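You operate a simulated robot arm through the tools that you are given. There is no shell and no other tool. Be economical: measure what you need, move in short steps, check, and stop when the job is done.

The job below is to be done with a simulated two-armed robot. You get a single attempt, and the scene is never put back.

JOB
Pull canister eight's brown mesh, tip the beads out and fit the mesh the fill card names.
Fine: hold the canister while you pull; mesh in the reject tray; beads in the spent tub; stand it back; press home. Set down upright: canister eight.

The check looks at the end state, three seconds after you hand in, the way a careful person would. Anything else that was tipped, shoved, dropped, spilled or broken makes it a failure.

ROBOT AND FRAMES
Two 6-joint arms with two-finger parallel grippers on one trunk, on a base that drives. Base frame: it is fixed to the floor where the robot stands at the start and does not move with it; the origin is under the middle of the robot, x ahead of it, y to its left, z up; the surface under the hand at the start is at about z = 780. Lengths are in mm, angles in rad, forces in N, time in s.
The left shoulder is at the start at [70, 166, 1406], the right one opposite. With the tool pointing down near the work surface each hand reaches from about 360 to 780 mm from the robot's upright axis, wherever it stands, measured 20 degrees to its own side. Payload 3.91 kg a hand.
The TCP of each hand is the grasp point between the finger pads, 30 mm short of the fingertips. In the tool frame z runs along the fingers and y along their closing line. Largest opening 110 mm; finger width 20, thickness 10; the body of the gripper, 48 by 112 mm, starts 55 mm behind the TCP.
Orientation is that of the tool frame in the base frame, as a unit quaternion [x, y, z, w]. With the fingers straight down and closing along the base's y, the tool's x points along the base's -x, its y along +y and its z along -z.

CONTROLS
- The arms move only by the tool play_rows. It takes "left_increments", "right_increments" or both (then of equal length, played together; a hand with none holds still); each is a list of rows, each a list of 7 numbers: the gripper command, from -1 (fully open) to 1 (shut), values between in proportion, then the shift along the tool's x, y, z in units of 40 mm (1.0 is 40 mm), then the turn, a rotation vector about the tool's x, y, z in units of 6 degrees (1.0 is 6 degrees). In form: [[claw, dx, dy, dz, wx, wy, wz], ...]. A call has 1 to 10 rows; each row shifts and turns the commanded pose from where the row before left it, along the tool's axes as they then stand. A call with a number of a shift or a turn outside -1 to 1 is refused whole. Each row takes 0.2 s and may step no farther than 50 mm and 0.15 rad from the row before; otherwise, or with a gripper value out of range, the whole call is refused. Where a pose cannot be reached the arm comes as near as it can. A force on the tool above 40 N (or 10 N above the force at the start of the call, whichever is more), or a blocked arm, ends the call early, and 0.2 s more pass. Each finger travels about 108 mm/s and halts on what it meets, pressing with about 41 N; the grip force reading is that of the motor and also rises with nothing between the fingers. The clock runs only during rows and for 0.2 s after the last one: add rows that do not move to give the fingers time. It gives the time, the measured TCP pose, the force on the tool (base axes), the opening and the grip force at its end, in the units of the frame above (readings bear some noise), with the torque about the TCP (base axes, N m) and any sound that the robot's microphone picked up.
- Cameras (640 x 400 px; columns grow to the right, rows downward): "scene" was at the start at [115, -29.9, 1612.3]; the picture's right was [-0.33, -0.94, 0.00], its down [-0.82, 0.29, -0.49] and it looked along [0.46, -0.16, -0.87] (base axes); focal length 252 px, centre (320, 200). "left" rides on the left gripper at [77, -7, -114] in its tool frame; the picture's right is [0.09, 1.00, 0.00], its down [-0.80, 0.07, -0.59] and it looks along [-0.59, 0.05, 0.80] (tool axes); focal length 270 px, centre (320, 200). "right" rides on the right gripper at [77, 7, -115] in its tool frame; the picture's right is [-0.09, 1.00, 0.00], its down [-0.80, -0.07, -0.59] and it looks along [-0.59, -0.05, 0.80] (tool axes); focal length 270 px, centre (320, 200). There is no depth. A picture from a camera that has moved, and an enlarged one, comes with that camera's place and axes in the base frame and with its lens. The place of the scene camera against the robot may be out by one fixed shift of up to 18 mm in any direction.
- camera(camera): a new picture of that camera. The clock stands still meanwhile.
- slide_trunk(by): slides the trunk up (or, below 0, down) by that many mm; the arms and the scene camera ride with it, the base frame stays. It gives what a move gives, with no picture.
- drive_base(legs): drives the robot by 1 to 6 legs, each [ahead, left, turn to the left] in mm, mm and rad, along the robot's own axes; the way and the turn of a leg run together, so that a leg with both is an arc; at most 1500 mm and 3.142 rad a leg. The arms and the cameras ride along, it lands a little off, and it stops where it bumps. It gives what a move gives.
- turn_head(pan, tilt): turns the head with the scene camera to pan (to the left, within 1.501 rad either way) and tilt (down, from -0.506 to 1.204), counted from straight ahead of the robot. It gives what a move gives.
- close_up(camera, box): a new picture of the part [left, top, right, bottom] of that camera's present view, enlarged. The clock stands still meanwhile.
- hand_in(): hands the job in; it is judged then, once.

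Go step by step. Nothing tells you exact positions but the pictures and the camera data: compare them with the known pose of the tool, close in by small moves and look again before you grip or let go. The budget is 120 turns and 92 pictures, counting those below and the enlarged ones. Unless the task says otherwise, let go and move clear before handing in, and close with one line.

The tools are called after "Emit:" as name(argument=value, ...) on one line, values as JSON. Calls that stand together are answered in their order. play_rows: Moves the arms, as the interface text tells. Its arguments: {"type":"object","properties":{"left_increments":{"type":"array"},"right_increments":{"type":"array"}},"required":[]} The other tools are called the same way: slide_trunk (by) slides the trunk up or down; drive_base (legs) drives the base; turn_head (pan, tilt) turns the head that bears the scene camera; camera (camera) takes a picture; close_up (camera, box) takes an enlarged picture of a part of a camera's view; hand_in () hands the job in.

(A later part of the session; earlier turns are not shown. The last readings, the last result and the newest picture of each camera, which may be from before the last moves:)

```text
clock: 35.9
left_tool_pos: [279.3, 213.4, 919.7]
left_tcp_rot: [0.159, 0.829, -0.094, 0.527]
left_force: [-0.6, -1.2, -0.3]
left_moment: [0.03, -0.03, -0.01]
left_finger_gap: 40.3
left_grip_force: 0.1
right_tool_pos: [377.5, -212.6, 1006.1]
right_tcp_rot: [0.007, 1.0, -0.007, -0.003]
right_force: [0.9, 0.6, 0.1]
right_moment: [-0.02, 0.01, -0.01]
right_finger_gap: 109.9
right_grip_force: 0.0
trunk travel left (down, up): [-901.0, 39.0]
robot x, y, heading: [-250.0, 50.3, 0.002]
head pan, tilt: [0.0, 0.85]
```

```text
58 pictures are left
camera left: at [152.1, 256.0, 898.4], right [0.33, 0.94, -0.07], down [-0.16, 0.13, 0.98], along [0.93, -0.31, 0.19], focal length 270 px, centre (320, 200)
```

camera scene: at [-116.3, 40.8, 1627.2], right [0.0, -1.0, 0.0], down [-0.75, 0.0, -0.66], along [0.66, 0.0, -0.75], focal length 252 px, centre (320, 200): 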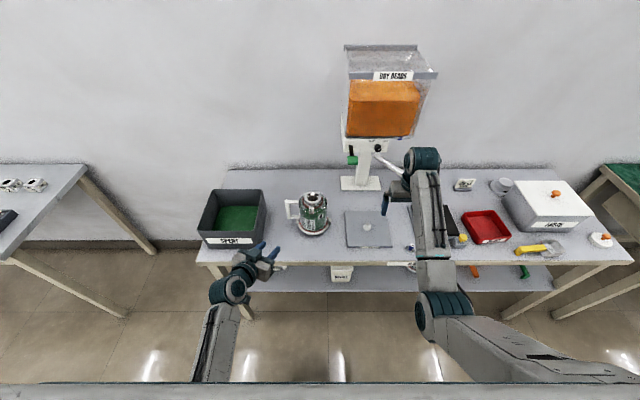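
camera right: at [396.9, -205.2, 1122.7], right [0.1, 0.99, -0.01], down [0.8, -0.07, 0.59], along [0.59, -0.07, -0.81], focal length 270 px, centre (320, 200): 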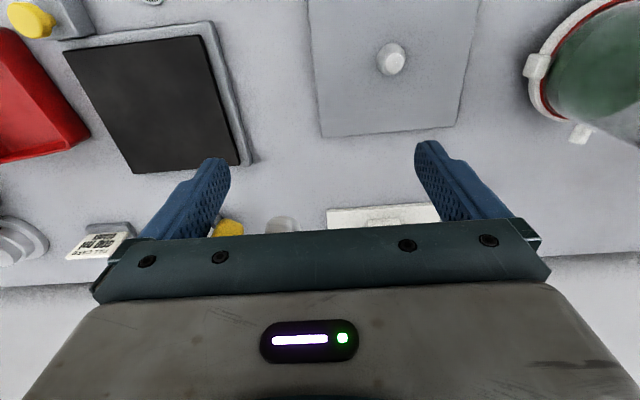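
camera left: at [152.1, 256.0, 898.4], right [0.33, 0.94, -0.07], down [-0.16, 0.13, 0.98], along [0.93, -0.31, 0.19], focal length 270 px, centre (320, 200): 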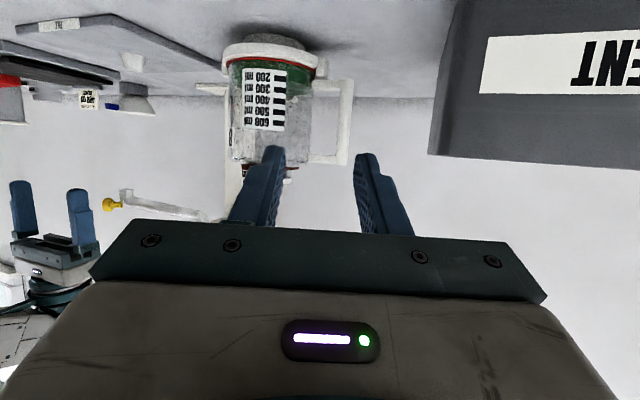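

Emit:
play_rows(left_increments=[[0.27, -0.33, 0.26, 0.66, 0, 0, 0], [0.27, -0.33, 0.26, 0.66, 0, 0, 0], [0.27, -0.33, 0.24, 0.66, 0, 0, 0], [0.27, 0, 0, 0.5, 0, 0, 0], [0.27, 0, 0, 0.5, 0, 0, 0], [0.27, 0, 0, 0.5, 0, 0, 0], [0.27, 0, 0, 0.5, 0, 0, 0]])

Emit:
camera(camera="left")

```text
clock: 37.5
left_tool_pos: [442.2, 182.3, 887.5]
left_tcp_rot: [0.16, 0.829, -0.095, 0.528]
left_force: [0.3, 0.2, 0.4]
left_moment: [-0.02, 0.04, -0.04]
left_finger_gap: 40.2
left_grip_force: 0.1
right_tool_pos: [376.0, -213.8, 1005.7]
right_tcp_rot: [0.008, 1.0, -0.007, -0.004]
right_force: [0.5, -0.9, -0.1]
right_moment: [-0.01, 0.03, -0.03]
right_finger_gap: 109.9
right_grip_force: 0.0
trunk travel left (down, up): [-901.0, 39.0]
robot x, y, heading: [-250.4, 51.8, -0.003]
head pan, tilt: [0.0, 0.85]
```

```text
57 pictures are left
camera left: at [313.1, 226.0, 867.5], right [0.33, 0.94, -0.07], down [-0.16, 0.13, 0.98], along [0.93, -0.31, 0.2], focal length 270 px, centre (320, 200)
```

left: 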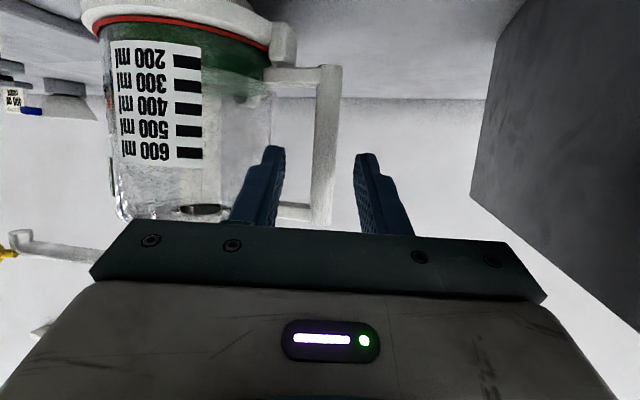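

Emit:
play_rows(left_increments=[[0.27, 0, 0.1, 0.3, 0, 0, 0], [0.27, 0, 0, 0.45, 0, 0, 0], [0.27, 0, 0, 0.45, 0, 0, 0], [0.27, 0, 0, 0, 0, 0, 0], [0.45, 0, 0, 0, 0, 0, 0], [0.58, 0, 0, 0, 0, 0, 0], [1, 0, 0, 0, 0, 0, 0], [1, 0, 0, 0, 0, 0, 0]])

Emit:
camera(camera="left")

```text
clock: 39.3
left_tool_pos: [482.6, 170.8, 869.8]
left_tcp_rot: [0.158, 0.829, -0.094, 0.529]
left_force: [0.2, -1.2, 0.3]
left_moment: [-0.24, 0.07, 0.03]
left_finger_gap: 15.4
left_grip_force: 41.4
right_tool_pos: [375.7, -214.0, 1006.8]
right_tcp_rot: [0.006, 1.0, -0.007, -0.002]
right_force: [0.2, -0.6, 0.3]
right_moment: [0.02, 0.02, -0.04]
right_finger_gap: 110.0
right_grip_force: 0.1
trunk travel left (down, up): [-901.0, 39.0]
robot x, y, heading: [-253.3, 49.7, -0.005]
head pan, tilt: [0.0, 0.85]
```

```text
56 pictures are left
camera left: at [353.9, 213.9, 848.1], right [0.33, 0.94, -0.07], down [-0.16, 0.13, 0.98], along [0.93, -0.31, 0.2], focal length 270 px, centre (320, 200)
```

left: 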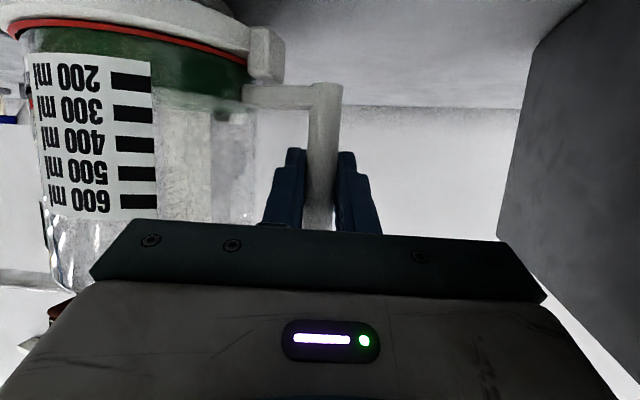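

Emit:
play_rows(right_increments=[[-1, -0.6, 0, -0.3, 0, 0, 0], [-1, -0.6, 0.2, -0.4, 0, 0, 0], [-1, -0.6, 0.7, -0.4, 0, 0, 0], [-1, 0, 0.85, 0, 0, 0, 0], [-1, 0, 0.85, 0, 0, 0, 0], [-1, 0, 0.85, 0, 0, 0, 0], [-1, 0, 0.85, 0, 0, 0, 0], [-1, 0, 0.85, 0, 0, 0, 0], [-1, 0, 0.7, 0, 0, 0, 0]])

Emit:
camera(camera="right")

```text
clock: 40.6
left_tool_pos: [482.7, 165.6, 870.5]
left_tcp_rot: [0.161, 0.828, -0.094, 0.529]
left_force: [0.3, -0.3, -0.4]
left_moment: [-0.25, 0.05, -0.01]
left_finger_gap: 15.4
left_grip_force: 40.9
right_tool_pos: [447.3, -124.5, 1047.5]
right_tcp_rot: [0.015, 1.0, -0.014, -0.004]
right_force: [-7.2, -23.7, 0.3]
right_moment: [1.82, -0.45, 0.12]
right_finger_gap: 109.9
right_grip_force: 0.0
trunk travel left (down, up): [-901.0, 39.0]
robot x, y, heading: [-248.0, 47.7, -0.005]
head pan, tilt: [0.0, 0.85]
stopped in row 6 (right hand): the force on the tool passed its limit at 65 N (the readings are from after the stop); the commanded pose is now the measured one
```

```text
55 pictures are left
camera right: at [371.4, -111.1, 1162.4], right [0.12, 0.99, -0.03], down [0.8, -0.08, 0.59], along [0.58, -0.09, -0.81], focal length 270 px, centre (320, 200)
```

right: 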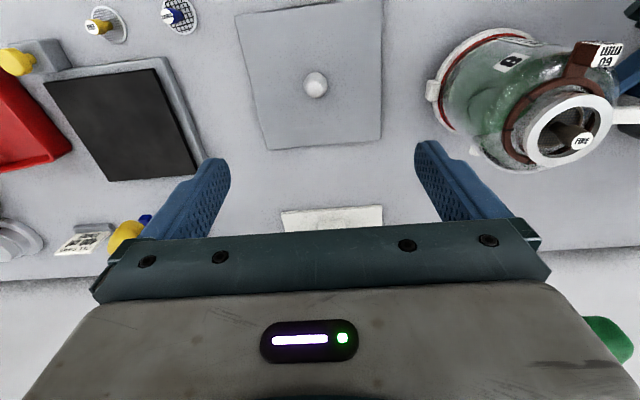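

The right wrist is bumping the hopper bin, which overhangs to about x=512 above z≈1180. I'll pull the right hand back toward the robot at once and check.

Emit:
play_rows(right_increments=[[-1, 0.3, -0.3, 0, 0, 0, 0], [-1, 0.6, 0, 0.3, 0, 0, 0], [-1, 0.6, 0, 0.5, 0, 0, 0]])

Emit:
camera(camera="scene")

Emit:
close_up(camera="scene", box=[270, 30, 480, 230])

```text
clock: 41.4
left_tool_pos: [481.6, 169.0, 870.1]
left_tcp_rot: [0.16, 0.828, -0.094, 0.529]
left_force: [-1.3, 2.6, 2.1]
left_moment: [-0.17, 0.23, -0.17]
left_finger_gap: 15.3
left_grip_force: 41.0
right_tool_pos: [386.4, -128.8, 1015.8]
right_tcp_rot: [0.013, 1.0, -0.015, -0.004]
right_force: [0.5, 0.1, 0.6]
right_moment: [0.03, -0.03, -0.01]
right_finger_gap: 110.0
right_grip_force: 0.1
trunk travel left (down, up): [-901.0, 39.0]
robot x, y, heading: [-252.8, 49.0, -0.0]
head pan, tilt: [0.0, 0.85]
```

```text
54 pictures are left
camera scene: at [-120.4, 40.5, 1627.7], right [0.0, -1.0, 0.0], down [-0.75, 0.0, -0.66], along [0.66, 0.0, -0.75], focal length 252 px, centre (320, 200)
```

scene: 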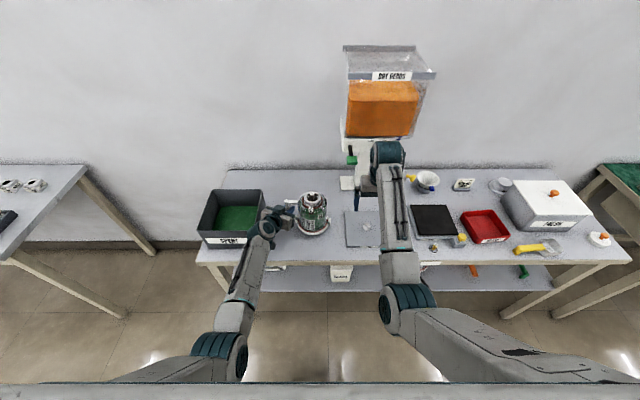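

```text
2.00 times, centred on (375, 130) of scene
camera zoom: at [-120.4, 40.5, 1627.7], right [0.0, -1.0, 0.0], down [-0.75, 0.0, -0.66], along [0.66, 0.0, -0.75], focal length 504 px, centre (210, 340)
```

zoom: 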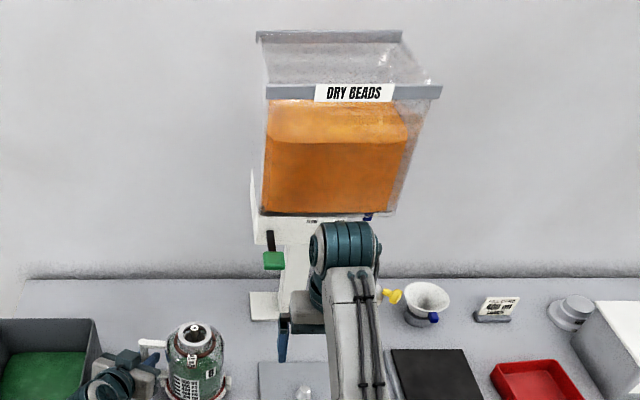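

Nothing looks moved. I'll go across keeping well back (x≈386), then view the neck from there.

Emit:
play_rows(right_increments=[[-1, 0, 0.6, -0.4, 0, 0, 0], [-1, 0, 0.8, -0.4, 0, 0, 0], [-1, 0, 0.8, 0, 0, 0, 0], [-1, 0, 0.8, 0, 0, 0, 0], [-1, 0, 0.8, 0, 0, 0, 0], [-1, 0, 0.8, 0, 0, 0, 0], [-1, 0, 0.4, 0, 0, 0, 0]])

Emit:
camera(camera="right")

```text
clock: 43.2
left_tool_pos: [483.5, 169.0, 870.0]
left_tcp_rot: [0.16, 0.828, -0.094, 0.53]
left_force: [-0.1, -0.1, 0.0]
left_moment: [-0.17, 0.1, -0.08]
left_finger_gap: 15.5
left_grip_force: 41.5
right_tool_pos: [432.5, 11.5, 1020.4]
right_tcp_rot: [0.026, 0.999, -0.028, -0.003]
right_force: [-0.3, 0.3, -0.5]
right_moment: [-0.01, 0.02, -0.03]
right_finger_gap: 110.0
right_grip_force: 0.0
right hand out of reach, approached as far as the arm can: row 1, 2, 5, 6, 7
trunk travel left (down, up): [-901.0, 39.0]
robot x, y, heading: [-251.0, 48.4, -0.004]
head pan, tilt: [0.0, 0.85]
stopped in row 7 (right hand): the arm was blocked; the commanded pose is now the measured one
```

```text
52 pictures are left
camera right: at [357.5, 28.9, 1135.2], right [0.14, 0.99, -0.06], down [0.8, -0.08, 0.59], along [0.58, -0.13, -0.8], focal length 270 px, centre (320, 200)
```

right: 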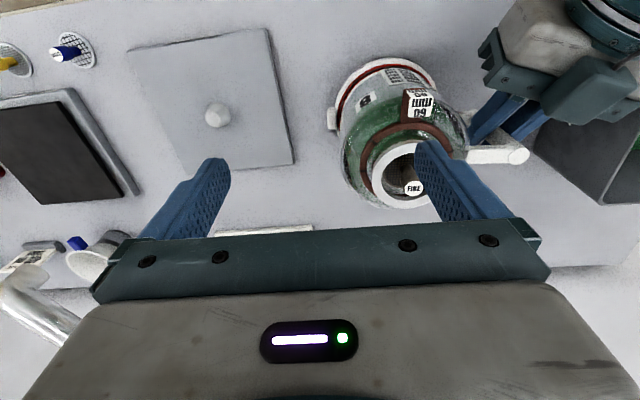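

Emit:
play_rows(right_increments=[[-1, -0.26, 0.38, 0, 0, 0, 0], [-1, -0.26, 0.38, 0, 0, 0, 0], [-1, -0.26, 0.39, 0, 0, 0, 0], [-0.3, -0.26, 0.39, 0, 0, 0, 0], [0, 0, 0, 0, 0, 0, 0]])

Emit:
camera(camera="right")

Emit:
close_up(camera="scene", box=[260, 150, 380, 250])

```text
clock: 44.4
left_tool_pos: [483.2, 169.3, 869.8]
left_tcp_rot: [0.161, 0.828, -0.096, 0.529]
left_force: [0.2, -0.4, 0.6]
left_moment: [-0.19, 0.04, 0.01]
left_finger_gap: 15.2
left_grip_force: 40.7
right_tool_pos: [477.4, 75.3, 1015.2]
right_tcp_rot: [0.024, 0.999, -0.025, -0.004]
right_force: [-0.1, 0.4, -0.3]
right_moment: [0.04, 0.0, -0.03]
right_finger_gap: 55.0
right_grip_force: 0.0
trunk travel left (down, up): [-901.0, 39.0]
robot x, y, heading: [-250.5, 47.5, -0.003]
head pan, tilt: [0.0, 0.85]
```

```text
51 pictures are left
camera right: at [401.2, 91.7, 1131.1], right [0.14, 0.99, -0.05], down [0.8, -0.08, 0.59], along [0.58, -0.12, -0.8], focal length 270 px, centre (320, 200)
```

right: 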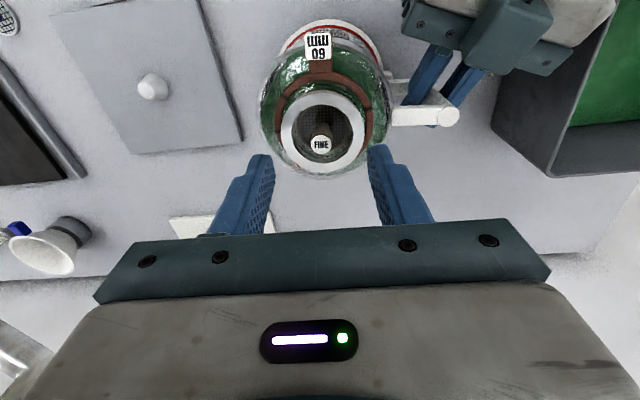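

```text
4.00 times, centred on (320, 200) of scene
camera zoom: at [-119.5, 40.6, 1627.5], right [0.0, -1.0, 0.0], down [-0.75, 0.0, -0.66], along [0.66, 0.0, -0.75], focal length 1009 px, centre (320, 200)
```

zoom: 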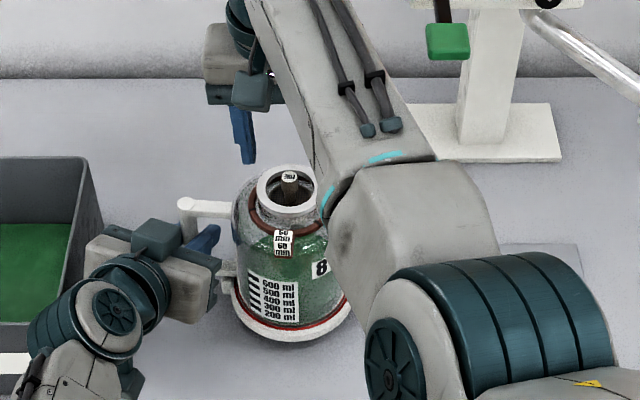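

Emit:
play_rows(right_increments=[[0.45, -0.03, -0.045, 0, -0.48, 0, 0], [0.45, 0, 0, 0.4, 0, 0, 0], [0.45, 0, 0, 0.4, 0, 0, 0], [0.45, 0, 0, 0.1, 0, 0, 0]])

Emit:
close_up(camera="right", box=[220, 60, 420, 240])

Emit:
close_up(camera="scene", box=[285, 175, 345, 225])

```text
clock: 45.4
left_tool_pos: [483.7, 168.4, 870.2]
left_tcp_rot: [0.16, 0.828, -0.095, 0.529]
left_force: [1.2, -0.3, -0.4]
left_moment: [-0.25, 0.12, 0.04]
left_finger_gap: 15.3
left_grip_force: 41.2
right_tool_pos: [477.4, 71.2, 980.6]
right_tcp_rot: [0.025, 1.0, -0.001, -0.003]
right_force: [-0.7, -0.6, 1.4]
right_moment: [0.01, -0.03, 0.0]
right_finger_gap: 30.3
right_grip_force: 0.1
trunk travel left (down, up): [-901.0, 39.0]
robot x, y, heading: [-251.7, 47.6, -0.002]
head pan, tilt: [0.0, 0.85]
```

```text
2.22 times, centred on (320, 150) of right
camera zoom: at [401.9, 83.6, 1095.9], right [0.14, 0.99, 0.0], down [0.8, -0.11, 0.59], along [0.58, -0.08, -0.81], focal length 601 px, centre (320, 311)
```

zoom: 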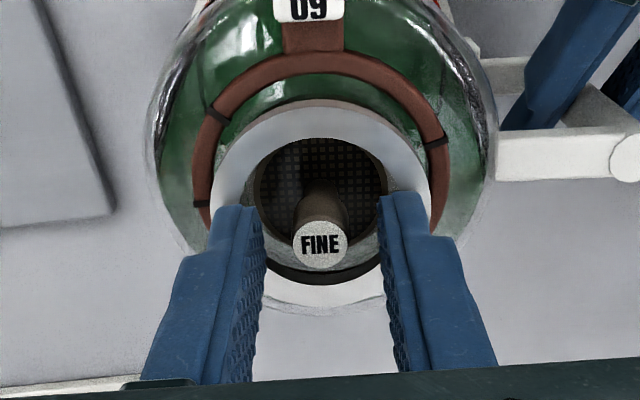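

```text
8.00 times, centred on (315, 200) of scene
camera zoom: at [-119.7, 40.1, 1627.6], right [0.0, -1.0, 0.0], down [-0.75, 0.0, -0.66], along [0.66, 0.0, -0.75], focal length 2018 px, centre (360, 200)
```

zoom: 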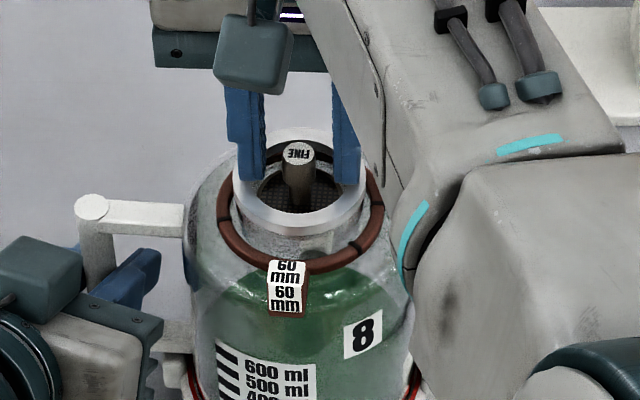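

Emit:
play_rows(right_increments=[[0.45, 0, 0, 0.1, 0, 0, 0], [0.45, 0, 0, 0.05, 0, 0, 0]])

Emit:
close_up(camera="right", box=[220, 60, 420, 240])

```text
clock: 46.0
left_tool_pos: [479.4, 168.5, 870.1]
left_tcp_rot: [0.161, 0.828, -0.095, 0.528]
left_force: [6.6, -0.4, -16.3]
left_moment: [-0.23, 0.22, 0.24]
left_finger_gap: 15.5
left_grip_force: 40.7
right_tool_pos: [476.2, 71.8, 979.4]
right_tcp_rot: [0.025, 1.0, 0.0, 0.0]
right_force: [-6.0, -1.6, 35.9]
right_moment: [0.73, -0.02, 0.42]
right_finger_gap: 29.4
right_grip_force: 0.0
trunk travel left (down, up): [-901.0, 39.0]
robot x, y, heading: [-252.0, 47.0, -0.008]
head pan, tilt: [0.0, 0.85]
```

```text
2.22 times, centred on (320, 150) of right
camera zoom: at [400.3, 83.8, 1095.1], right [0.14, 0.99, 0.0], down [0.8, -0.11, 0.59], along [0.59, -0.08, -0.8], focal length 601 px, centre (320, 311)
```

zoom: 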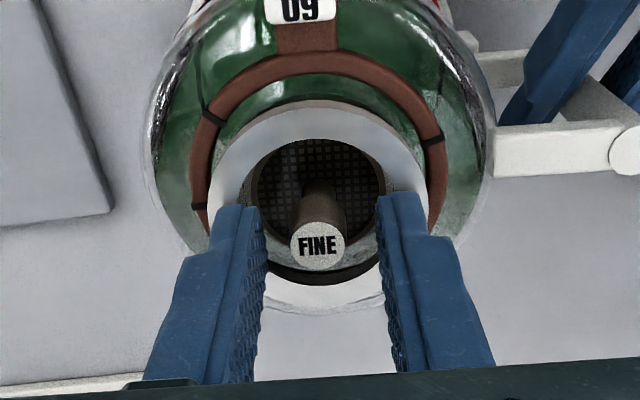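

The fingertips met the ring at z≈950. I'll ease up a few mm and close on the post.

Emit:
play_rows(right_increments=[[0.45, 0, 0, -0.18, 0, 0, 0], [0.6, 0, 0, 0, 0, 0, 0], [0.72, 0, 0, 0, 0, 0, 0], [1, 0, 0, 0, 0, 0, 0], [1, 0, 0, 0, 0, 0, 0]])

Emit:
close_up(camera="right", box=[220, 60, 420, 240])

```text
clock: 47.2
left_tool_pos: [482.6, 168.5, 870.0]
left_tcp_rot: [0.159, 0.828, -0.094, 0.53]
left_force: [0.5, -5.5, 0.4]
left_moment: [-0.26, 0.43, 0.07]
left_finger_gap: 15.6
left_grip_force: 40.9
right_tool_pos: [477.1, 71.8, 979.9]
right_tcp_rot: [0.025, 1.0, -0.002, -0.005]
right_force: [-2.9, 4.2, 2.2]
right_moment: [0.27, 0.15, 0.03]
right_finger_gap: 10.2
right_grip_force: 41.3
trunk travel left (down, up): [-901.0, 39.0]
robot x, y, heading: [-250.5, 47.7, -0.003]
head pan, tilt: [0.0, 0.85]
```

```text
2.22 times, centred on (320, 150) of right
camera zoom: at [400.6, 83.0, 1096.4], right [0.14, 0.99, 0.0], down [0.8, -0.11, 0.59], along [0.58, -0.08, -0.81], focal length 601 px, centre (320, 311)
```

zoom: 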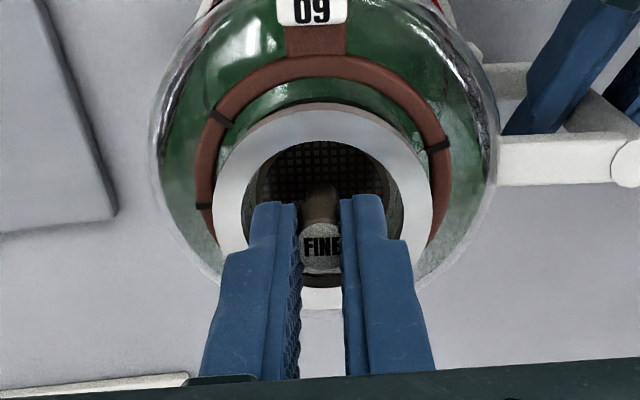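

Emit:
play_rows(right_increments=[[1, 0, 0, -0.15, 0, 0, 0], [1, 0, 0, -0.15, 0, 0, 0], [1, 0, 0, -0.15, 0, 0, 0], [1, 0, 0, -0.15, 0, 0, 0]])

Emit:
close_up(camera="right", box=[220, 60, 420, 240])

```text
clock: 48.2
left_tool_pos: [483.2, 168.7, 870.0]
left_tcp_rot: [0.16, 0.828, -0.095, 0.528]
left_force: [0.4, 2.3, 2.4]
left_moment: [-0.26, 0.09, 0.07]
left_finger_gap: 15.6
left_grip_force: 41.0
right_tool_pos: [476.5, 72.5, 1005.2]
right_tcp_rot: [0.024, 1.0, -0.002, -0.004]
right_force: [0.2, -0.5, -0.6]
right_moment: [0.02, 0.01, 0.04]
right_finger_gap: 9.7
right_grip_force: 41.6
trunk travel left (down, up): [-901.0, 39.0]
robot x, y, heading: [-250.1, 47.9, -0.003]
head pan, tilt: [0.0, 0.85]
```

```text
2.22 times, centred on (320, 150) of right
camera zoom: at [401.8, 83.7, 1121.1], right [0.14, 0.99, 0.0], down [0.8, -0.11, 0.59], along [0.58, -0.08, -0.81], focal length 601 px, centre (320, 311)
```

zoom: 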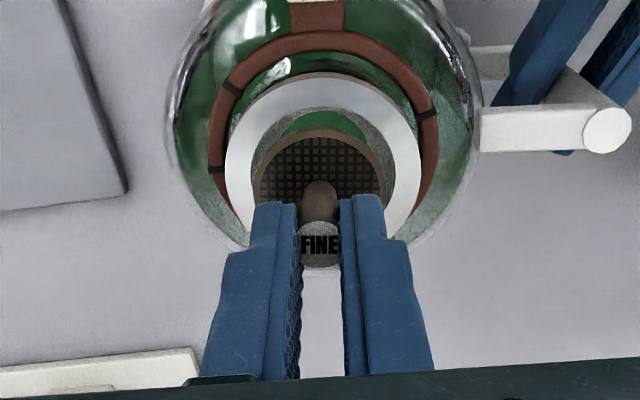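

The brown mesh is free. I'll lift it clear and carry it back along the path the hand came by.

Emit:
play_rows(right_increments=[[1, 0, 0, -0.45, 0, 0, 0], [1, 0, 0, -0.45, 0, 0, 0], [1, 0.27, -0.38, 0, 0, 0, 0], [1, 0.27, -0.38, 0, 0, 0, 0], [1, 0.27, -0.38, 0, 0, 0, 0], [1, 0.27, -0.38, 0, 0, 0, 0]])

Emit:
play_rows(right_increments=[[1, 0.2, -0.6, 0.1, 0, 0, 0], [1, 0.25, -0.7, 0.1, 0, 0, 0], [1, 0.25, -0.7, 0.1, 0, 0, 0], [1, 0.25, -0.7, 0.1, 0, 0, 0], [1, 0.25, -0.7, 0.1, 0, 0, 0]])

Emit:
camera(camera="right")

Emit:
camera(camera="scene")

```text
clock: 49.6
left_tool_pos: [483.4, 171.3, 869.2]
left_tcp_rot: [0.159, 0.828, -0.094, 0.529]
left_force: [0.2, 3.5, 4.5]
left_moment: [-0.45, 0.2, -0.04]
left_finger_gap: 15.5
left_grip_force: 41.3
right_tool_pos: [431.5, 15.6, 1041.1]
right_tcp_rot: [0.026, 1.0, -0.003, -0.003]
right_force: [0.1, 0.5, -0.1]
right_moment: [-0.01, -0.01, -0.02]
right_finger_gap: 10.9
right_grip_force: 41.0
trunk travel left (down, up): [-901.0, 39.0]
robot x, y, heading: [-248.0, 47.7, -0.003]
head pan, tilt: [0.0, 0.85]
```

```text
clock: 50.2
left_tool_pos: [485.2, 171.6, 869.4]
left_tcp_rot: [0.157, 0.828, -0.095, 0.53]
left_force: [0.3, 1.3, -0.3]
left_moment: [0.09, 0.04, 0.03]
left_finger_gap: 15.4
left_grip_force: 40.7
right_tool_pos: [416.2, -16.5, 1036.3]
right_tcp_rot: [0.017, 1.0, 0.005, -0.003]
right_force: [3.9, 5.3, -1.6]
right_moment: [-0.53, 0.36, 0.36]
right_finger_gap: 11.7
right_grip_force: 41.4
trunk travel left (down, up): [-901.0, 39.0]
robot x, y, heading: [-252.8, 49.7, -0.006]
head pan, tilt: [0.0, 0.85]
stopped in row 2 (right hand): the force on the tool passed its limit at 52 N (the readings are from after the stop); the commanded pose is now the measured one
```

```text
44 pictures are left
camera right: at [341.3, -7.6, 1152.5], right [0.12, 0.99, 0.01], down [0.8, -0.1, 0.59], along [0.59, -0.07, -0.81], focal length 270 px, centre (320, 200)
```

right: 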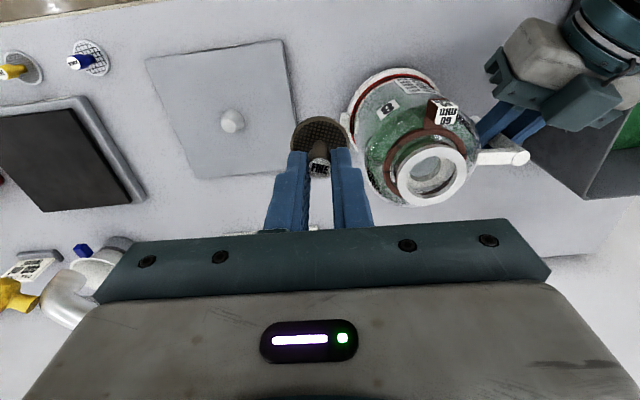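

```text
43 pictures are left
camera scene: at [-118.1, 44.2, 1627.4], right [0.0, -1.0, 0.0], down [-0.75, 0.0, -0.66], along [0.66, 0.0, -0.75], focal length 252 px, centre (320, 200)
```

scene: 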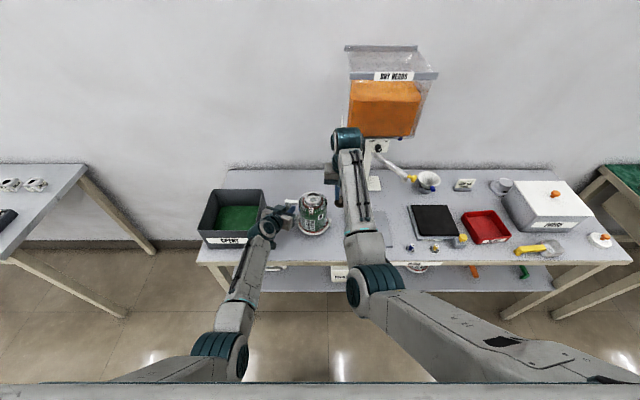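

Emit:
play_rows(right_increments=[[1, 0.3, 0.1, 0.1, 0, 0, 0], [1, 0.6, 0, 0.2, 0, 0, 0], [1, 0, -0.6, 0.1, 0, 0, 0], [1, 0, -0.6, 0, 0, 0, 0], [1, 0, -0.6, 0, 0, 0, 0], [1, 0, -0.6, 0, 0, 0, 0], [1, 0, -0.6, 0, 0, 0, 0]])

```text
clock: 51.8
left_tool_pos: [481.9, 167.2, 871.0]
left_tcp_rot: [0.159, 0.828, -0.095, 0.529]
left_force: [-0.1, 0.7, -1.1]
left_moment: [0.02, 0.08, -0.01]
left_finger_gap: 15.5
left_grip_force: 40.9
right_tool_pos: [380.1, -133.4, 1012.3]
right_tcp_rot: [0.016, 1.0, 0.006, -0.001]
right_force: [0.2, -0.1, 0.4]
right_moment: [0.02, 0.01, 0.02]
right_finger_gap: 12.1
right_grip_force: 40.9
right hand out of reach, approached as far as the arm can: row 6, 7
trunk travel left (down, up): [-901.0, 39.0]
robot x, y, heading: [-252.2, 46.0, -0.005]
head pan, tilt: [0.0, 0.85]
```

Mesh is parked clear at the right. Now the left hand lifts the canister slightly; I'll check how it hangs.

Emit:
play_rows(left_increments=[[1, -0.17, 0, -0.08, 0, 0, 0], [1, -0.28, 0, -0.13, 0, 0, 0], [1, -0.45, 0, -0.21, 0, 0, 0]])

Emit:
close_up(camera="scene", box=[230, 160, 370, 260])

Emit:
camera(camera="left")

```text
clock: 52.6
left_tool_pos: [483.1, 167.6, 909.1]
left_tcp_rot: [0.159, 0.829, -0.096, 0.528]
left_force: [0.3, 0.5, -3.4]
left_moment: [0.4, -0.09, 0.01]
left_finger_gap: 15.2
left_grip_force: 40.9
right_tool_pos: [380.6, -133.2, 1012.4]
right_tcp_rot: [0.017, 1.0, 0.005, -0.001]
right_force: [-0.1, -0.1, -1.0]
right_moment: [-0.03, 0.0, -0.02]
right_finger_gap: 12.0
right_grip_force: 41.0
trunk travel left (down, up): [-901.0, 39.0]
robot x, y, heading: [-249.9, 50.2, -0.003]
head pan, tilt: [0.0, 0.85]
```

```text
4.00 times, centred on (300, 210) of scene
camera zoom: at [-119.1, 40.3, 1627.5], right [0.0, -1.0, 0.0], down [-0.75, 0.0, -0.66], along [0.66, 0.0, -0.75], focal length 1009 px, centre (400, 160)
```

zoom: 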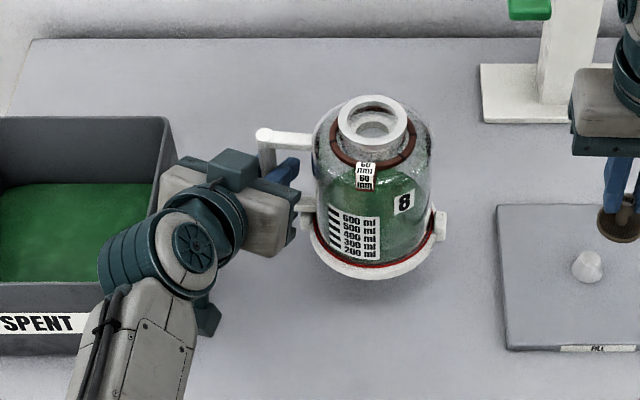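

```text
41 pictures are left
camera left: at [354.0, 211.2, 887.5], right [0.33, 0.94, -0.07], down [-0.16, 0.13, 0.98], along [0.93, -0.31, 0.2], focal length 270 px, centre (320, 200)
```

left: 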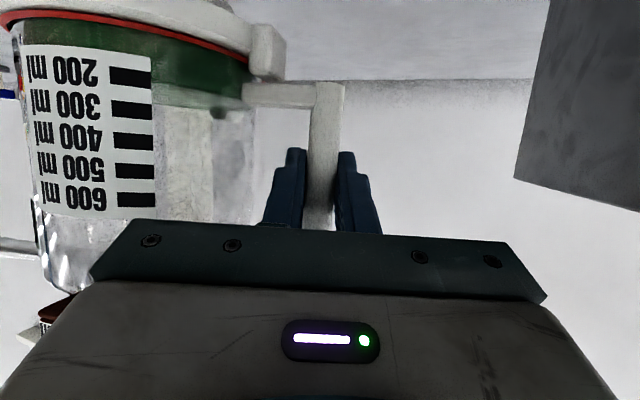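

The canister lifts cleanly as one piece. I'll raise it, move beside the tub (rim about z 900, x 363–565, y 278–474), level the hand, then roll to pour.

Emit:
play_rows(left_increments=[[1, -0.573, 0, -0.265, 0, 0, 0], [1, -0.573, 0, -0.265, 0, 0, 0], [1, -0.573, 0, -0.265, 0, 0, 0], [1, -0.573, 0, -0.265, 0, 0, 0], [1, 0.22, 0.45, -0.48, 0, 0, 0], [1, 0.22, 0.45, -0.48, 0, 0, 0], [1, 0.22, 0.45, -0.48, 0, 0, 0], [1, 0.22, 0.45, -0.48, 0, 0, 0]])

Emit:
play_rows(left_increments=[[1, 0, 0, 0, 0, -0.834, 0], [1, 0, 0, 0, 0, -0.834, 0], [1, 0, 0, 0, 0, -0.834, 0], [1, 0, 0, 0, 0, -0.834, 0], [1, 0, 0, 0, 0, -0.834, 0]])

Emit:
camera(camera="scene")

```text
clock: 54.4
left_tool_pos: [430.2, 266.7, 1012.1]
left_tcp_rot: [0.158, 0.828, -0.097, 0.529]
left_force: [-0.2, 1.3, -3.8]
left_moment: [0.37, -0.02, -0.01]
left_finger_gap: 15.8
left_grip_force: 41.4
right_tool_pos: [381.8, -131.3, 1013.4]
right_tcp_rot: [0.017, 1.0, 0.004, 0.0]
right_force: [0.2, 0.3, -0.2]
right_moment: [-0.03, -0.03, 0.01]
right_finger_gap: 11.9
right_grip_force: 40.6
trunk travel left (down, up): [-901.0, 39.0]
robot x, y, heading: [-251.4, 47.8, -0.001]
head pan, tilt: [0.0, 0.85]
```

```text
clock: 55.6
left_tool_pos: [429.8, 266.2, 1011.4]
left_tcp_rot: [0.134, 0.694, -0.127, 0.696]
left_force: [0.1, -0.7, -4.1]
left_moment: [0.39, -0.06, 0.0]
left_finger_gap: 15.7
left_grip_force: 40.8
right_tool_pos: [381.1, -133.3, 1013.1]
right_tcp_rot: [0.017, 1.0, 0.004, -0.001]
right_force: [0.1, 0.6, -0.1]
right_moment: [-0.02, 0.03, 0.0]
right_finger_gap: 12.1
right_grip_force: 41.0
trunk travel left (down, up): [-901.0, 39.0]
robot x, y, heading: [-251.9, 47.7, -0.003]
head pan, tilt: [0.0, 0.85]
```

```text
40 pictures are left
camera scene: at [-118.8, 40.9, 1627.5], right [0.0, -1.0, 0.0], down [-0.75, 0.0, -0.66], along [0.66, 0.0, -0.75], focal length 252 px, centre (320, 200)
```

scene: 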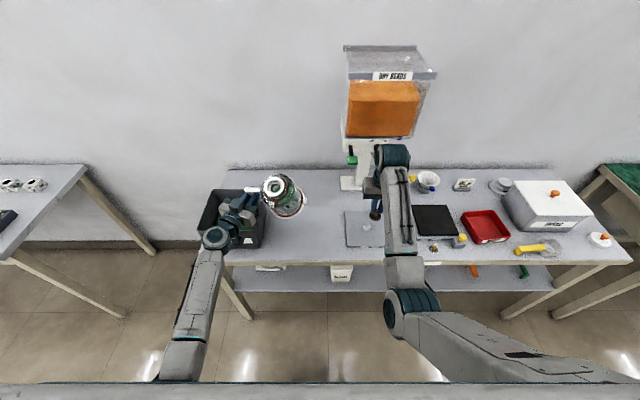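

Emit:
play_rows(left_increments=[[1, 0, 0.47, -0.17, 0, 0, -0.5], [1, 0, 0, 0, 0, 0, -1], [1, 0, 0, 0, 0, 0, -1], [1, 0, 0, 0, 0, 0, -1], [1, 0, 0, 0, 0, 0, -1], [1, 0, 0, 0, 0, 0, -1], [1, 0, 0, 0, 0, 0, -1], [1, 0, 0, 0, 0, 0, -1], [1, 0, 0, 0, 0, 0, -1]])

Emit:
camera(camera="scene")

```text
clock: 57.6
left_tool_pos: [430.3, 284.0, 1011.5]
left_tcp_rot: [-0.178, 0.684, -0.416, 0.572]
left_force: [-0.8, -0.8, -3.1]
left_moment: [0.2, 0.0, 0.03]
left_finger_gap: 15.4
left_grip_force: 40.5
right_tool_pos: [381.4, -133.0, 1012.5]
right_tcp_rot: [0.018, 1.0, 0.004, -0.002]
right_force: [0.2, -0.2, 0.0]
right_moment: [0.0, -0.01, 0.0]
right_finger_gap: 12.1
right_grip_force: 40.9
trunk travel left (down, up): [-901.0, 39.0]
robot x, y, heading: [-252.4, 46.2, -0.003]
head pan, tilt: [0.0, 0.85]
```

```text
39 pictures are left
camera scene: at [-118.7, 40.4, 1627.5], right [0.0, -1.0, 0.0], down [-0.75, 0.0, -0.66], along [0.66, 0.0, -0.75], focal length 252 px, centre (320, 200)
```

scene: 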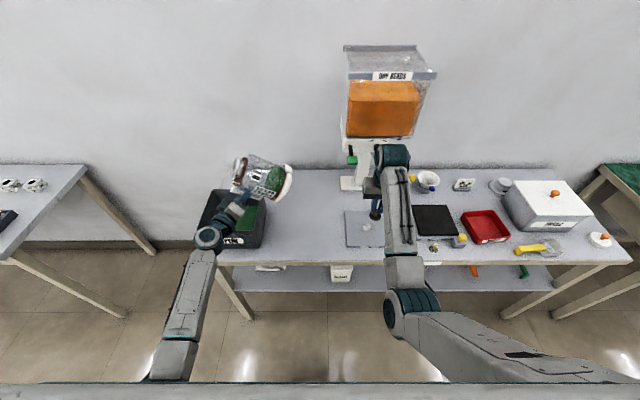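

Emit:
play_rows(left_increments=[[1, 0, 0, 0, 0, 0, -1], [1, 0, 0, 0, 0, 0, -1], [1, 0, 0, 0, 0, 0, -1], [1, 0, 0, 0, 0, 0, -1], [1, 0, 0, 0, 0, 0, -1], [1, 0, 0, 0, 0, 0, -0.7], [1, 0, 0, 0, 0, 0, -0.7], [1, 0, 0, 0, 0, 0, -0.7], [1, 0, 0, 0, 0, 0, -0.7]])

Emit:
close_up(camera="scene", box=[190, 130, 310, 260])

```text
clock: 59.6
left_tool_pos: [431.1, 285.5, 1012.3]
left_tcp_rot: [0.436, -0.557, 0.609, -0.36]
left_force: [-0.7, -0.9, -4.0]
left_moment: [-0.03, 0.09, -0.01]
left_finger_gap: 15.3
left_grip_force: 41.1
right_tool_pos: [381.4, -132.3, 1012.2]
right_tcp_rot: [0.017, 1.0, 0.005, -0.002]
right_force: [0.2, 0.9, -0.7]
right_moment: [0.0, 0.01, 0.02]
right_finger_gap: 12.2
right_grip_force: 41.1
trunk travel left (down, up): [-901.0, 39.0]
robot x, y, heading: [-250.4, 48.7, -0.002]
head pan, tilt: [0.0, 0.85]
```

```text
3.08 times, centred on (250, 195) of scene
camera zoom: at [-118.7, 40.6, 1627.5], right [0.0, -1.0, 0.0], down [-0.75, 0.0, -0.66], along [0.66, 0.0, -0.75], focal length 776 px, centre (535, 215)
```

zoom: 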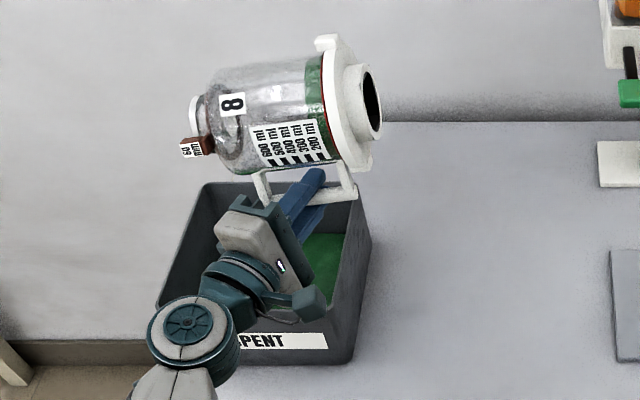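

Emit:
play_rows(left_increments=[[1, 0.28, 0.33, 0.13, 0, 0, 0], [1, 0.28, 0.33, 0.13, 0, 0, 0], [1, 0, 0, 0, 0, 0, -0.7], [1, 0, 0, 0, 0, 0, -0.7], [1, 0, 0, 0, 0, 0, -0.7], [1, 0, 0, 0, 0, 0, -0.7], [1, 0, 0, 0, 0, 0, -0.7]])

Emit:
close_up(camera="scene", box=[190, 130, 310, 260])

```text
clock: 61.2
left_tool_pos: [430.8, 256.6, 988.4]
left_tcp_rot: [0.53, -0.468, 0.664, -0.245]
left_force: [0.9, -0.3, -3.1]
left_moment: [-0.13, 0.1, 0.0]
left_finger_gap: 15.2
left_grip_force: 41.1
right_tool_pos: [382.0, -131.9, 1012.8]
right_tcp_rot: [0.018, 1.0, 0.005, -0.001]
right_force: [0.6, -0.1, -0.9]
right_moment: [0.0, -0.01, 0.03]
right_finger_gap: 12.1
right_grip_force: 41.5
trunk travel left (down, up): [-901.0, 39.0]
robot x, y, heading: [-253.4, 46.6, -0.002]
head pan, tilt: [0.0, 0.85]
```

```text
3.08 times, centred on (250, 195) of scene
camera zoom: at [-118.8, 40.5, 1627.5], right [0.0, -1.0, 0.0], down [-0.75, 0.0, -0.66], along [0.66, 0.0, -0.75], focal length 776 px, centre (535, 215)
```

zoom: 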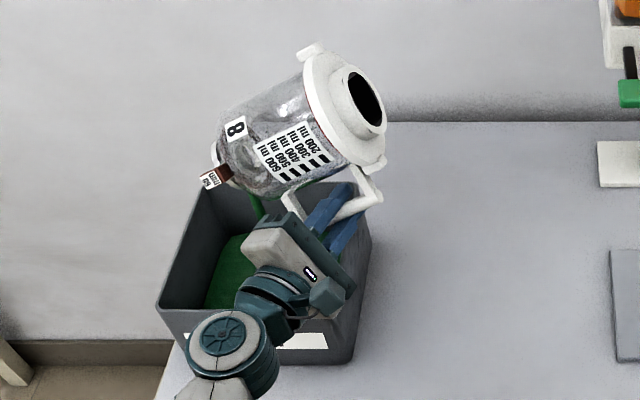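

The green stream is falling into the tub. I'll roll further and hold to drain.

Emit:
play_rows(left_increments=[[1, 0, 0, 0, 0, 0, -0.7], [1, 0, 0, 0, 0, 0, -0.7], [1, 0, 0, 0, 0, 0, -0.8], [1, 0, 0, 0, 0, 0, -0.8], [1, 0, 0, 0, 0, 0, -0.8], [1, 0, 0, 0, 0, 0, 0], [1, 0, 0, 0, 0, 0, 0], [1, 0, 0, 0, 0, 0, 0], [1, 0, 0, 0, 0, 0, 0], [1, 0, 0, 0, 0, 0, 0]])

Emit:
close_up(camera="scene", box=[190, 130, 310, 260])

```text
clock: 63.4
left_tool_pos: [430.6, 257.4, 988.8]
left_tcp_rot: [0.611, -0.356, 0.699, -0.107]
left_force: [-1.1, 0.1, -2.5]
left_moment: [-0.19, 0.12, -0.03]
left_finger_gap: 15.3
left_grip_force: 40.8
right_tool_pos: [381.5, -131.5, 1013.0]
right_tcp_rot: [0.017, 1.0, 0.005, -0.001]
right_force: [-0.3, 0.0, -0.4]
right_moment: [0.0, 0.0, -0.01]
right_finger_gap: 11.9
right_grip_force: 40.6
trunk travel left (down, up): [-901.0, 39.0]
robot x, y, heading: [-253.2, 46.0, -0.004]
head pan, tilt: [0.0, 0.85]
```

```text
3.08 times, centred on (250, 195) of scene
camera zoom: at [-119.0, 40.5, 1627.5], right [0.0, -1.0, 0.0], down [-0.75, 0.0, -0.66], along [0.66, 0.0, -0.75], focal length 776 px, centre (535, 215)
```

zoom: 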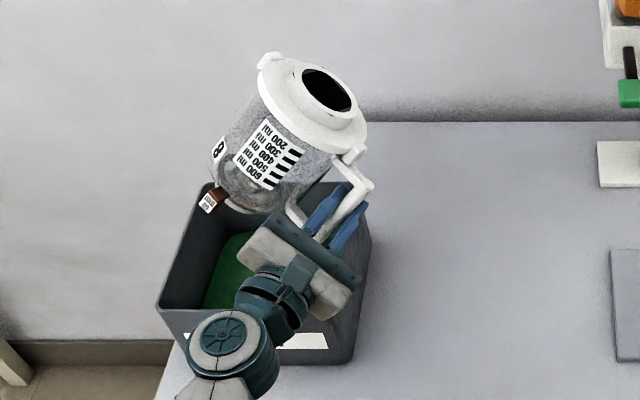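

Emit:
play_rows(left_increments=[[1, 0, 0, 0, 0, 0, -1], [1, 0, 0, 0, 0, 0, -1], [1, 0, 0, 0, 0, 0, -0.4], [1, 0, 0, 0, 0, 0.5, 0], [1, 0, 0, 0, 0, -0.5, 0], [1, 0, 0, 0, 0, 0.5, 0], [1, 0, 0, 0, 0, -0.5, 0], [1, 0, 0, 0, 0, 0, 0], [1, 0, 0, 0, 0, 0, 0], [1, 0, 0, 0, 0, 0, 0]])

Emit:
close_up(camera="scene", box=[190, 140, 300, 240])

```text
clock: 65.6
left_tool_pos: [431.1, 257.0, 989.0]
left_tcp_rot: [0.651, -0.276, 0.707, -0.019]
left_force: [0.0, 0.0, -2.9]
left_moment: [-0.2, 0.13, -0.01]
left_finger_gap: 15.3
left_grip_force: 40.6
right_tool_pos: [381.6, -132.3, 1012.7]
right_tcp_rot: [0.017, 1.0, 0.006, -0.001]
right_force: [0.8, 0.3, -1.0]
right_moment: [0.01, -0.01, 0.0]
right_finger_gap: 12.1
right_grip_force: 41.1
trunk travel left (down, up): [-901.0, 39.0]
robot x, y, heading: [-254.0, 54.5, -0.002]
head pan, tilt: [0.0, 0.85]
```

```text
4.00 times, centred on (245, 190) of scene
camera zoom: at [-119.0, 40.5, 1627.5], right [0.0, -1.0, 0.0], down [-0.75, 0.0, -0.66], along [0.66, 0.0, -0.75], focal length 1009 px, centre (620, 240)
```

zoom: 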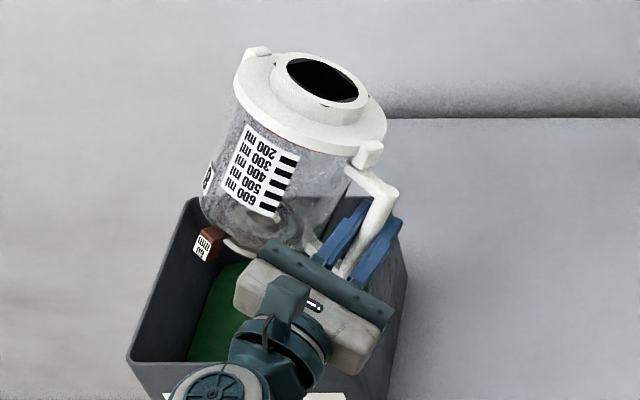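

The canister is empty. Rolling it back upright.

Emit:
play_rows(left_increments=[[1, 0, 0, 0, 0, 0, 1], [1, 0, 0, 0, 0, 0, 1], [1, 0, 0, 0, 0, 0, 1], [1, 0, 0, 0, 0, 0, 1], [1, 0, 0, 0, 0, 0, 1], [1, 0, 0, 0, 0, 0, 1], [1, 0, 0, 0, 0, 0, 1], [1, 0, 0, 0, 0, 0, 1], [1, 0, 0, 0, 0, 0, 1], [1, 0, 0, 0, 0, 0, 1]])

Emit:
play_rows(left_increments=[[1, 0, 0, 0, 0, 0, 1], [1, 0, 0, 0, 0, 0, 1], [1, 0, 0, 0, 0, 0, 1], [1, 0, 0, 0, 0, 0, 1], [1, 0, 0, 0, 0, 0, 1], [1, 0, 0, 0, 0, 0, 1], [1, 0, 0, 0, 0, 0, 1], [1, 0, 0, 0, 0, 0, 1], [1, 0, 0, 0, 0, 0, 1], [1, 0, 0, 0, 0, 0, 1]])

Emit:
play_rows(left_increments=[[1, 0, 0, 0, 0, 0, 1], [1, 0, 0, 0, 0, 0, 1], [1, 0, 0, 0, 0, 0, 1], [1, 0, 0, 0, 0, 0, 1], [1, 0, 0, 0, 0, 0, 1], [1, 0, 0, 0, 0, 0, 1], [1, -0.5, 0, 0, 0, 0, 0]])

Emit:
play_rows(left_increments=[[1, 0, 0, 0, 0, 0.834, 0], [1, 0, 0, 0, 0, 0.834, 0], [1, 0, 0, 0, 0, 0.834, 0], [1, 0, 0, 0, 0, 0.834, 0], [1, 0, 0, 0, 0, 0.834, 0]])

```text
clock: 67.8
left_tool_pos: [431.3, 258.7, 989.2]
left_tcp_rot: [0.426, -0.564, 0.602, -0.371]
left_force: [0.7, -0.1, -2.7]
left_moment: [-0.06, 0.1, 0.01]
left_finger_gap: 15.5
left_grip_force: 40.9
right_tool_pos: [381.6, -133.3, 1013.6]
right_tcp_rot: [0.017, 1.0, 0.005, 0.0]
right_force: [0.0, 0.7, -1.1]
right_moment: [0.03, -0.03, 0.01]
right_finger_gap: 12.2
right_grip_force: 40.7
trunk travel left (down, up): [-901.0, 39.0]
robot x, y, heading: [-251.7, 45.8, -0.003]
head pan, tilt: [0.0, 0.85]
```

```text
clock: 70.0
left_tool_pos: [430.8, 256.8, 990.6]
left_tcp_rot: [-0.086, 0.702, -0.335, 0.623]
left_force: [-0.5, -0.7, -3.6]
left_moment: [0.19, 0.0, -0.02]
left_finger_gap: 15.3
left_grip_force: 40.7
right_tool_pos: [381.5, -132.9, 1012.5]
right_tcp_rot: [0.017, 1.0, 0.005, -0.001]
right_force: [0.9, -0.4, -0.9]
right_moment: [0.01, 0.0, -0.03]
right_finger_gap: 12.3
right_grip_force: 41.3
trunk travel left (down, up): [-901.0, 39.0]
robot x, y, heading: [-248.1, 50.0, -0.0]
head pan, tilt: [0.0, 0.85]
```

```text
clock: 71.6
left_tool_pos: [430.7, 256.3, 1008.9]
left_tcp_rot: [0.134, 0.694, -0.126, 0.696]
left_force: [1.0, 0.7, -3.1]
left_moment: [0.27, -0.03, 0.0]
left_finger_gap: 15.2
left_grip_force: 40.9
right_tool_pos: [381.5, -132.0, 1012.8]
right_tcp_rot: [0.017, 1.0, 0.006, -0.001]
right_force: [0.5, -0.1, 0.0]
right_moment: [0.0, -0.01, 0.04]
right_finger_gap: 12.1
right_grip_force: 41.4
trunk travel left (down, up): [-901.0, 39.0]
robot x, y, heading: [-246.7, 49.8, -0.002]
head pan, tilt: [0.0, 0.85]
```

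```text
clock: 72.8
left_tool_pos: [430.1, 257.0, 1008.9]
left_tcp_rot: [0.158, 0.828, -0.095, 0.529]
left_force: [0.2, -0.7, -3.3]
left_moment: [0.24, -0.01, -0.02]
left_finger_gap: 15.3
left_grip_force: 40.9
right_tool_pos: [382.6, -132.3, 1012.2]
right_tcp_rot: [0.017, 1.0, 0.005, -0.002]
right_force: [-0.3, 0.5, -0.7]
right_moment: [0.04, 0.04, 0.03]
right_finger_gap: 12.1
right_grip_force: 41.6
trunk travel left (down, up): [-901.0, 39.0]
robot x, y, heading: [-249.9, 49.3, -0.005]
head pan, tilt: [0.0, 0.85]
```

Emit:
play_rows(left_increments=[[1, -0.21, -0.404, 0.46, 0, 0, 0], [1, -0.21, -0.404, 0.46, 0, 0, 0], [1, -0.21, -0.404, 0.46, 0, 0, 0], [1, -0.21, -0.404, 0.46, 0, 0, 0], [1, 0.566, 0, 0.262, 0, 0, 0], [1, 0.566, 0, 0.262, 0, 0, 0], [1, 0.566, 0, 0.262, 0, 0, 0], [1, 0.566, 0, 0.262, 0, 0, 0], [1, 0.566, 0, 0.262, 0, 0, 0]])

Emit:
close_up(camera="scene", box=[230, 160, 370, 260])

```text
clock: 74.8
left_tool_pos: [483.8, 167.9, 882.2]
left_tcp_rot: [0.16, 0.828, -0.096, 0.528]
left_force: [0.4, -0.1, -1.6]
left_moment: [0.21, 0.01, -0.01]
left_finger_gap: 15.5
left_grip_force: 40.7
right_tool_pos: [381.2, -132.9, 1012.1]
right_tcp_rot: [0.018, 1.0, 0.004, -0.002]
right_force: [0.1, 0.1, -0.4]
right_moment: [-0.01, -0.01, -0.01]
right_finger_gap: 12.0
right_grip_force: 41.0
trunk travel left (down, up): [-901.0, 39.0]
robot x, y, heading: [-252.1, 47.2, -0.002]
head pan, tilt: [0.0, 0.85]
```

```text
4.00 times, centred on (300, 210) of scene
camera zoom: at [-118.4, 40.7, 1627.5], right [0.0, -1.0, 0.0], down [-0.75, 0.0, -0.66], along [0.66, 0.0, -0.75], focal length 1009 px, centre (400, 160)
```

zoom: 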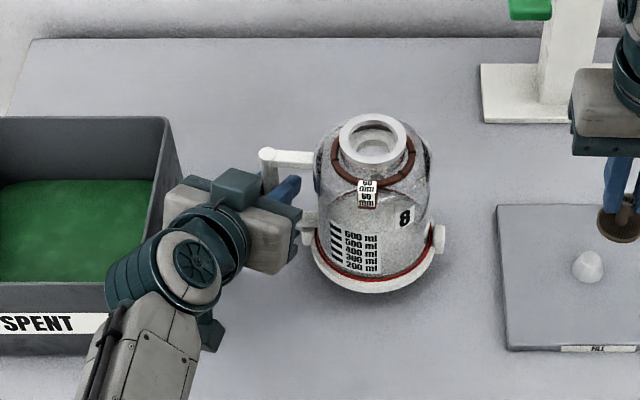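

Emit:
play_rows(left_increments=[[1, 0.07, 0, 0.032, 0, 0, 0], [1, 0.07, 0, 0.032, 0, 0, 0], [1, 0.07, 0, 0.032, 0, 0, 0], [1, 0.06, 0, 0.027, 0, 0, 0], [1, 0, 0, 0, 0, 0, 0]])

```text
clock: 76.0
left_tool_pos: [483.4, 168.0, 871.8]
left_tcp_rot: [0.158, 0.828, -0.096, 0.53]
left_force: [0.9, 0.0, 0.0]
left_moment: [-0.12, 0.0, 0.07]
left_finger_gap: 15.2
left_grip_force: 41.7
right_tool_pos: [380.8, -133.3, 1012.7]
right_tcp_rot: [0.018, 1.0, 0.005, 0.0]
right_force: [0.4, -0.5, 0.1]
right_moment: [0.02, 0.0, 0.01]
right_finger_gap: 12.0
right_grip_force: 41.5
trunk travel left (down, up): [-901.0, 39.0]
robot x, y, heading: [-249.9, 52.0, -0.004]
head pan, tilt: [0.0, 0.85]
```

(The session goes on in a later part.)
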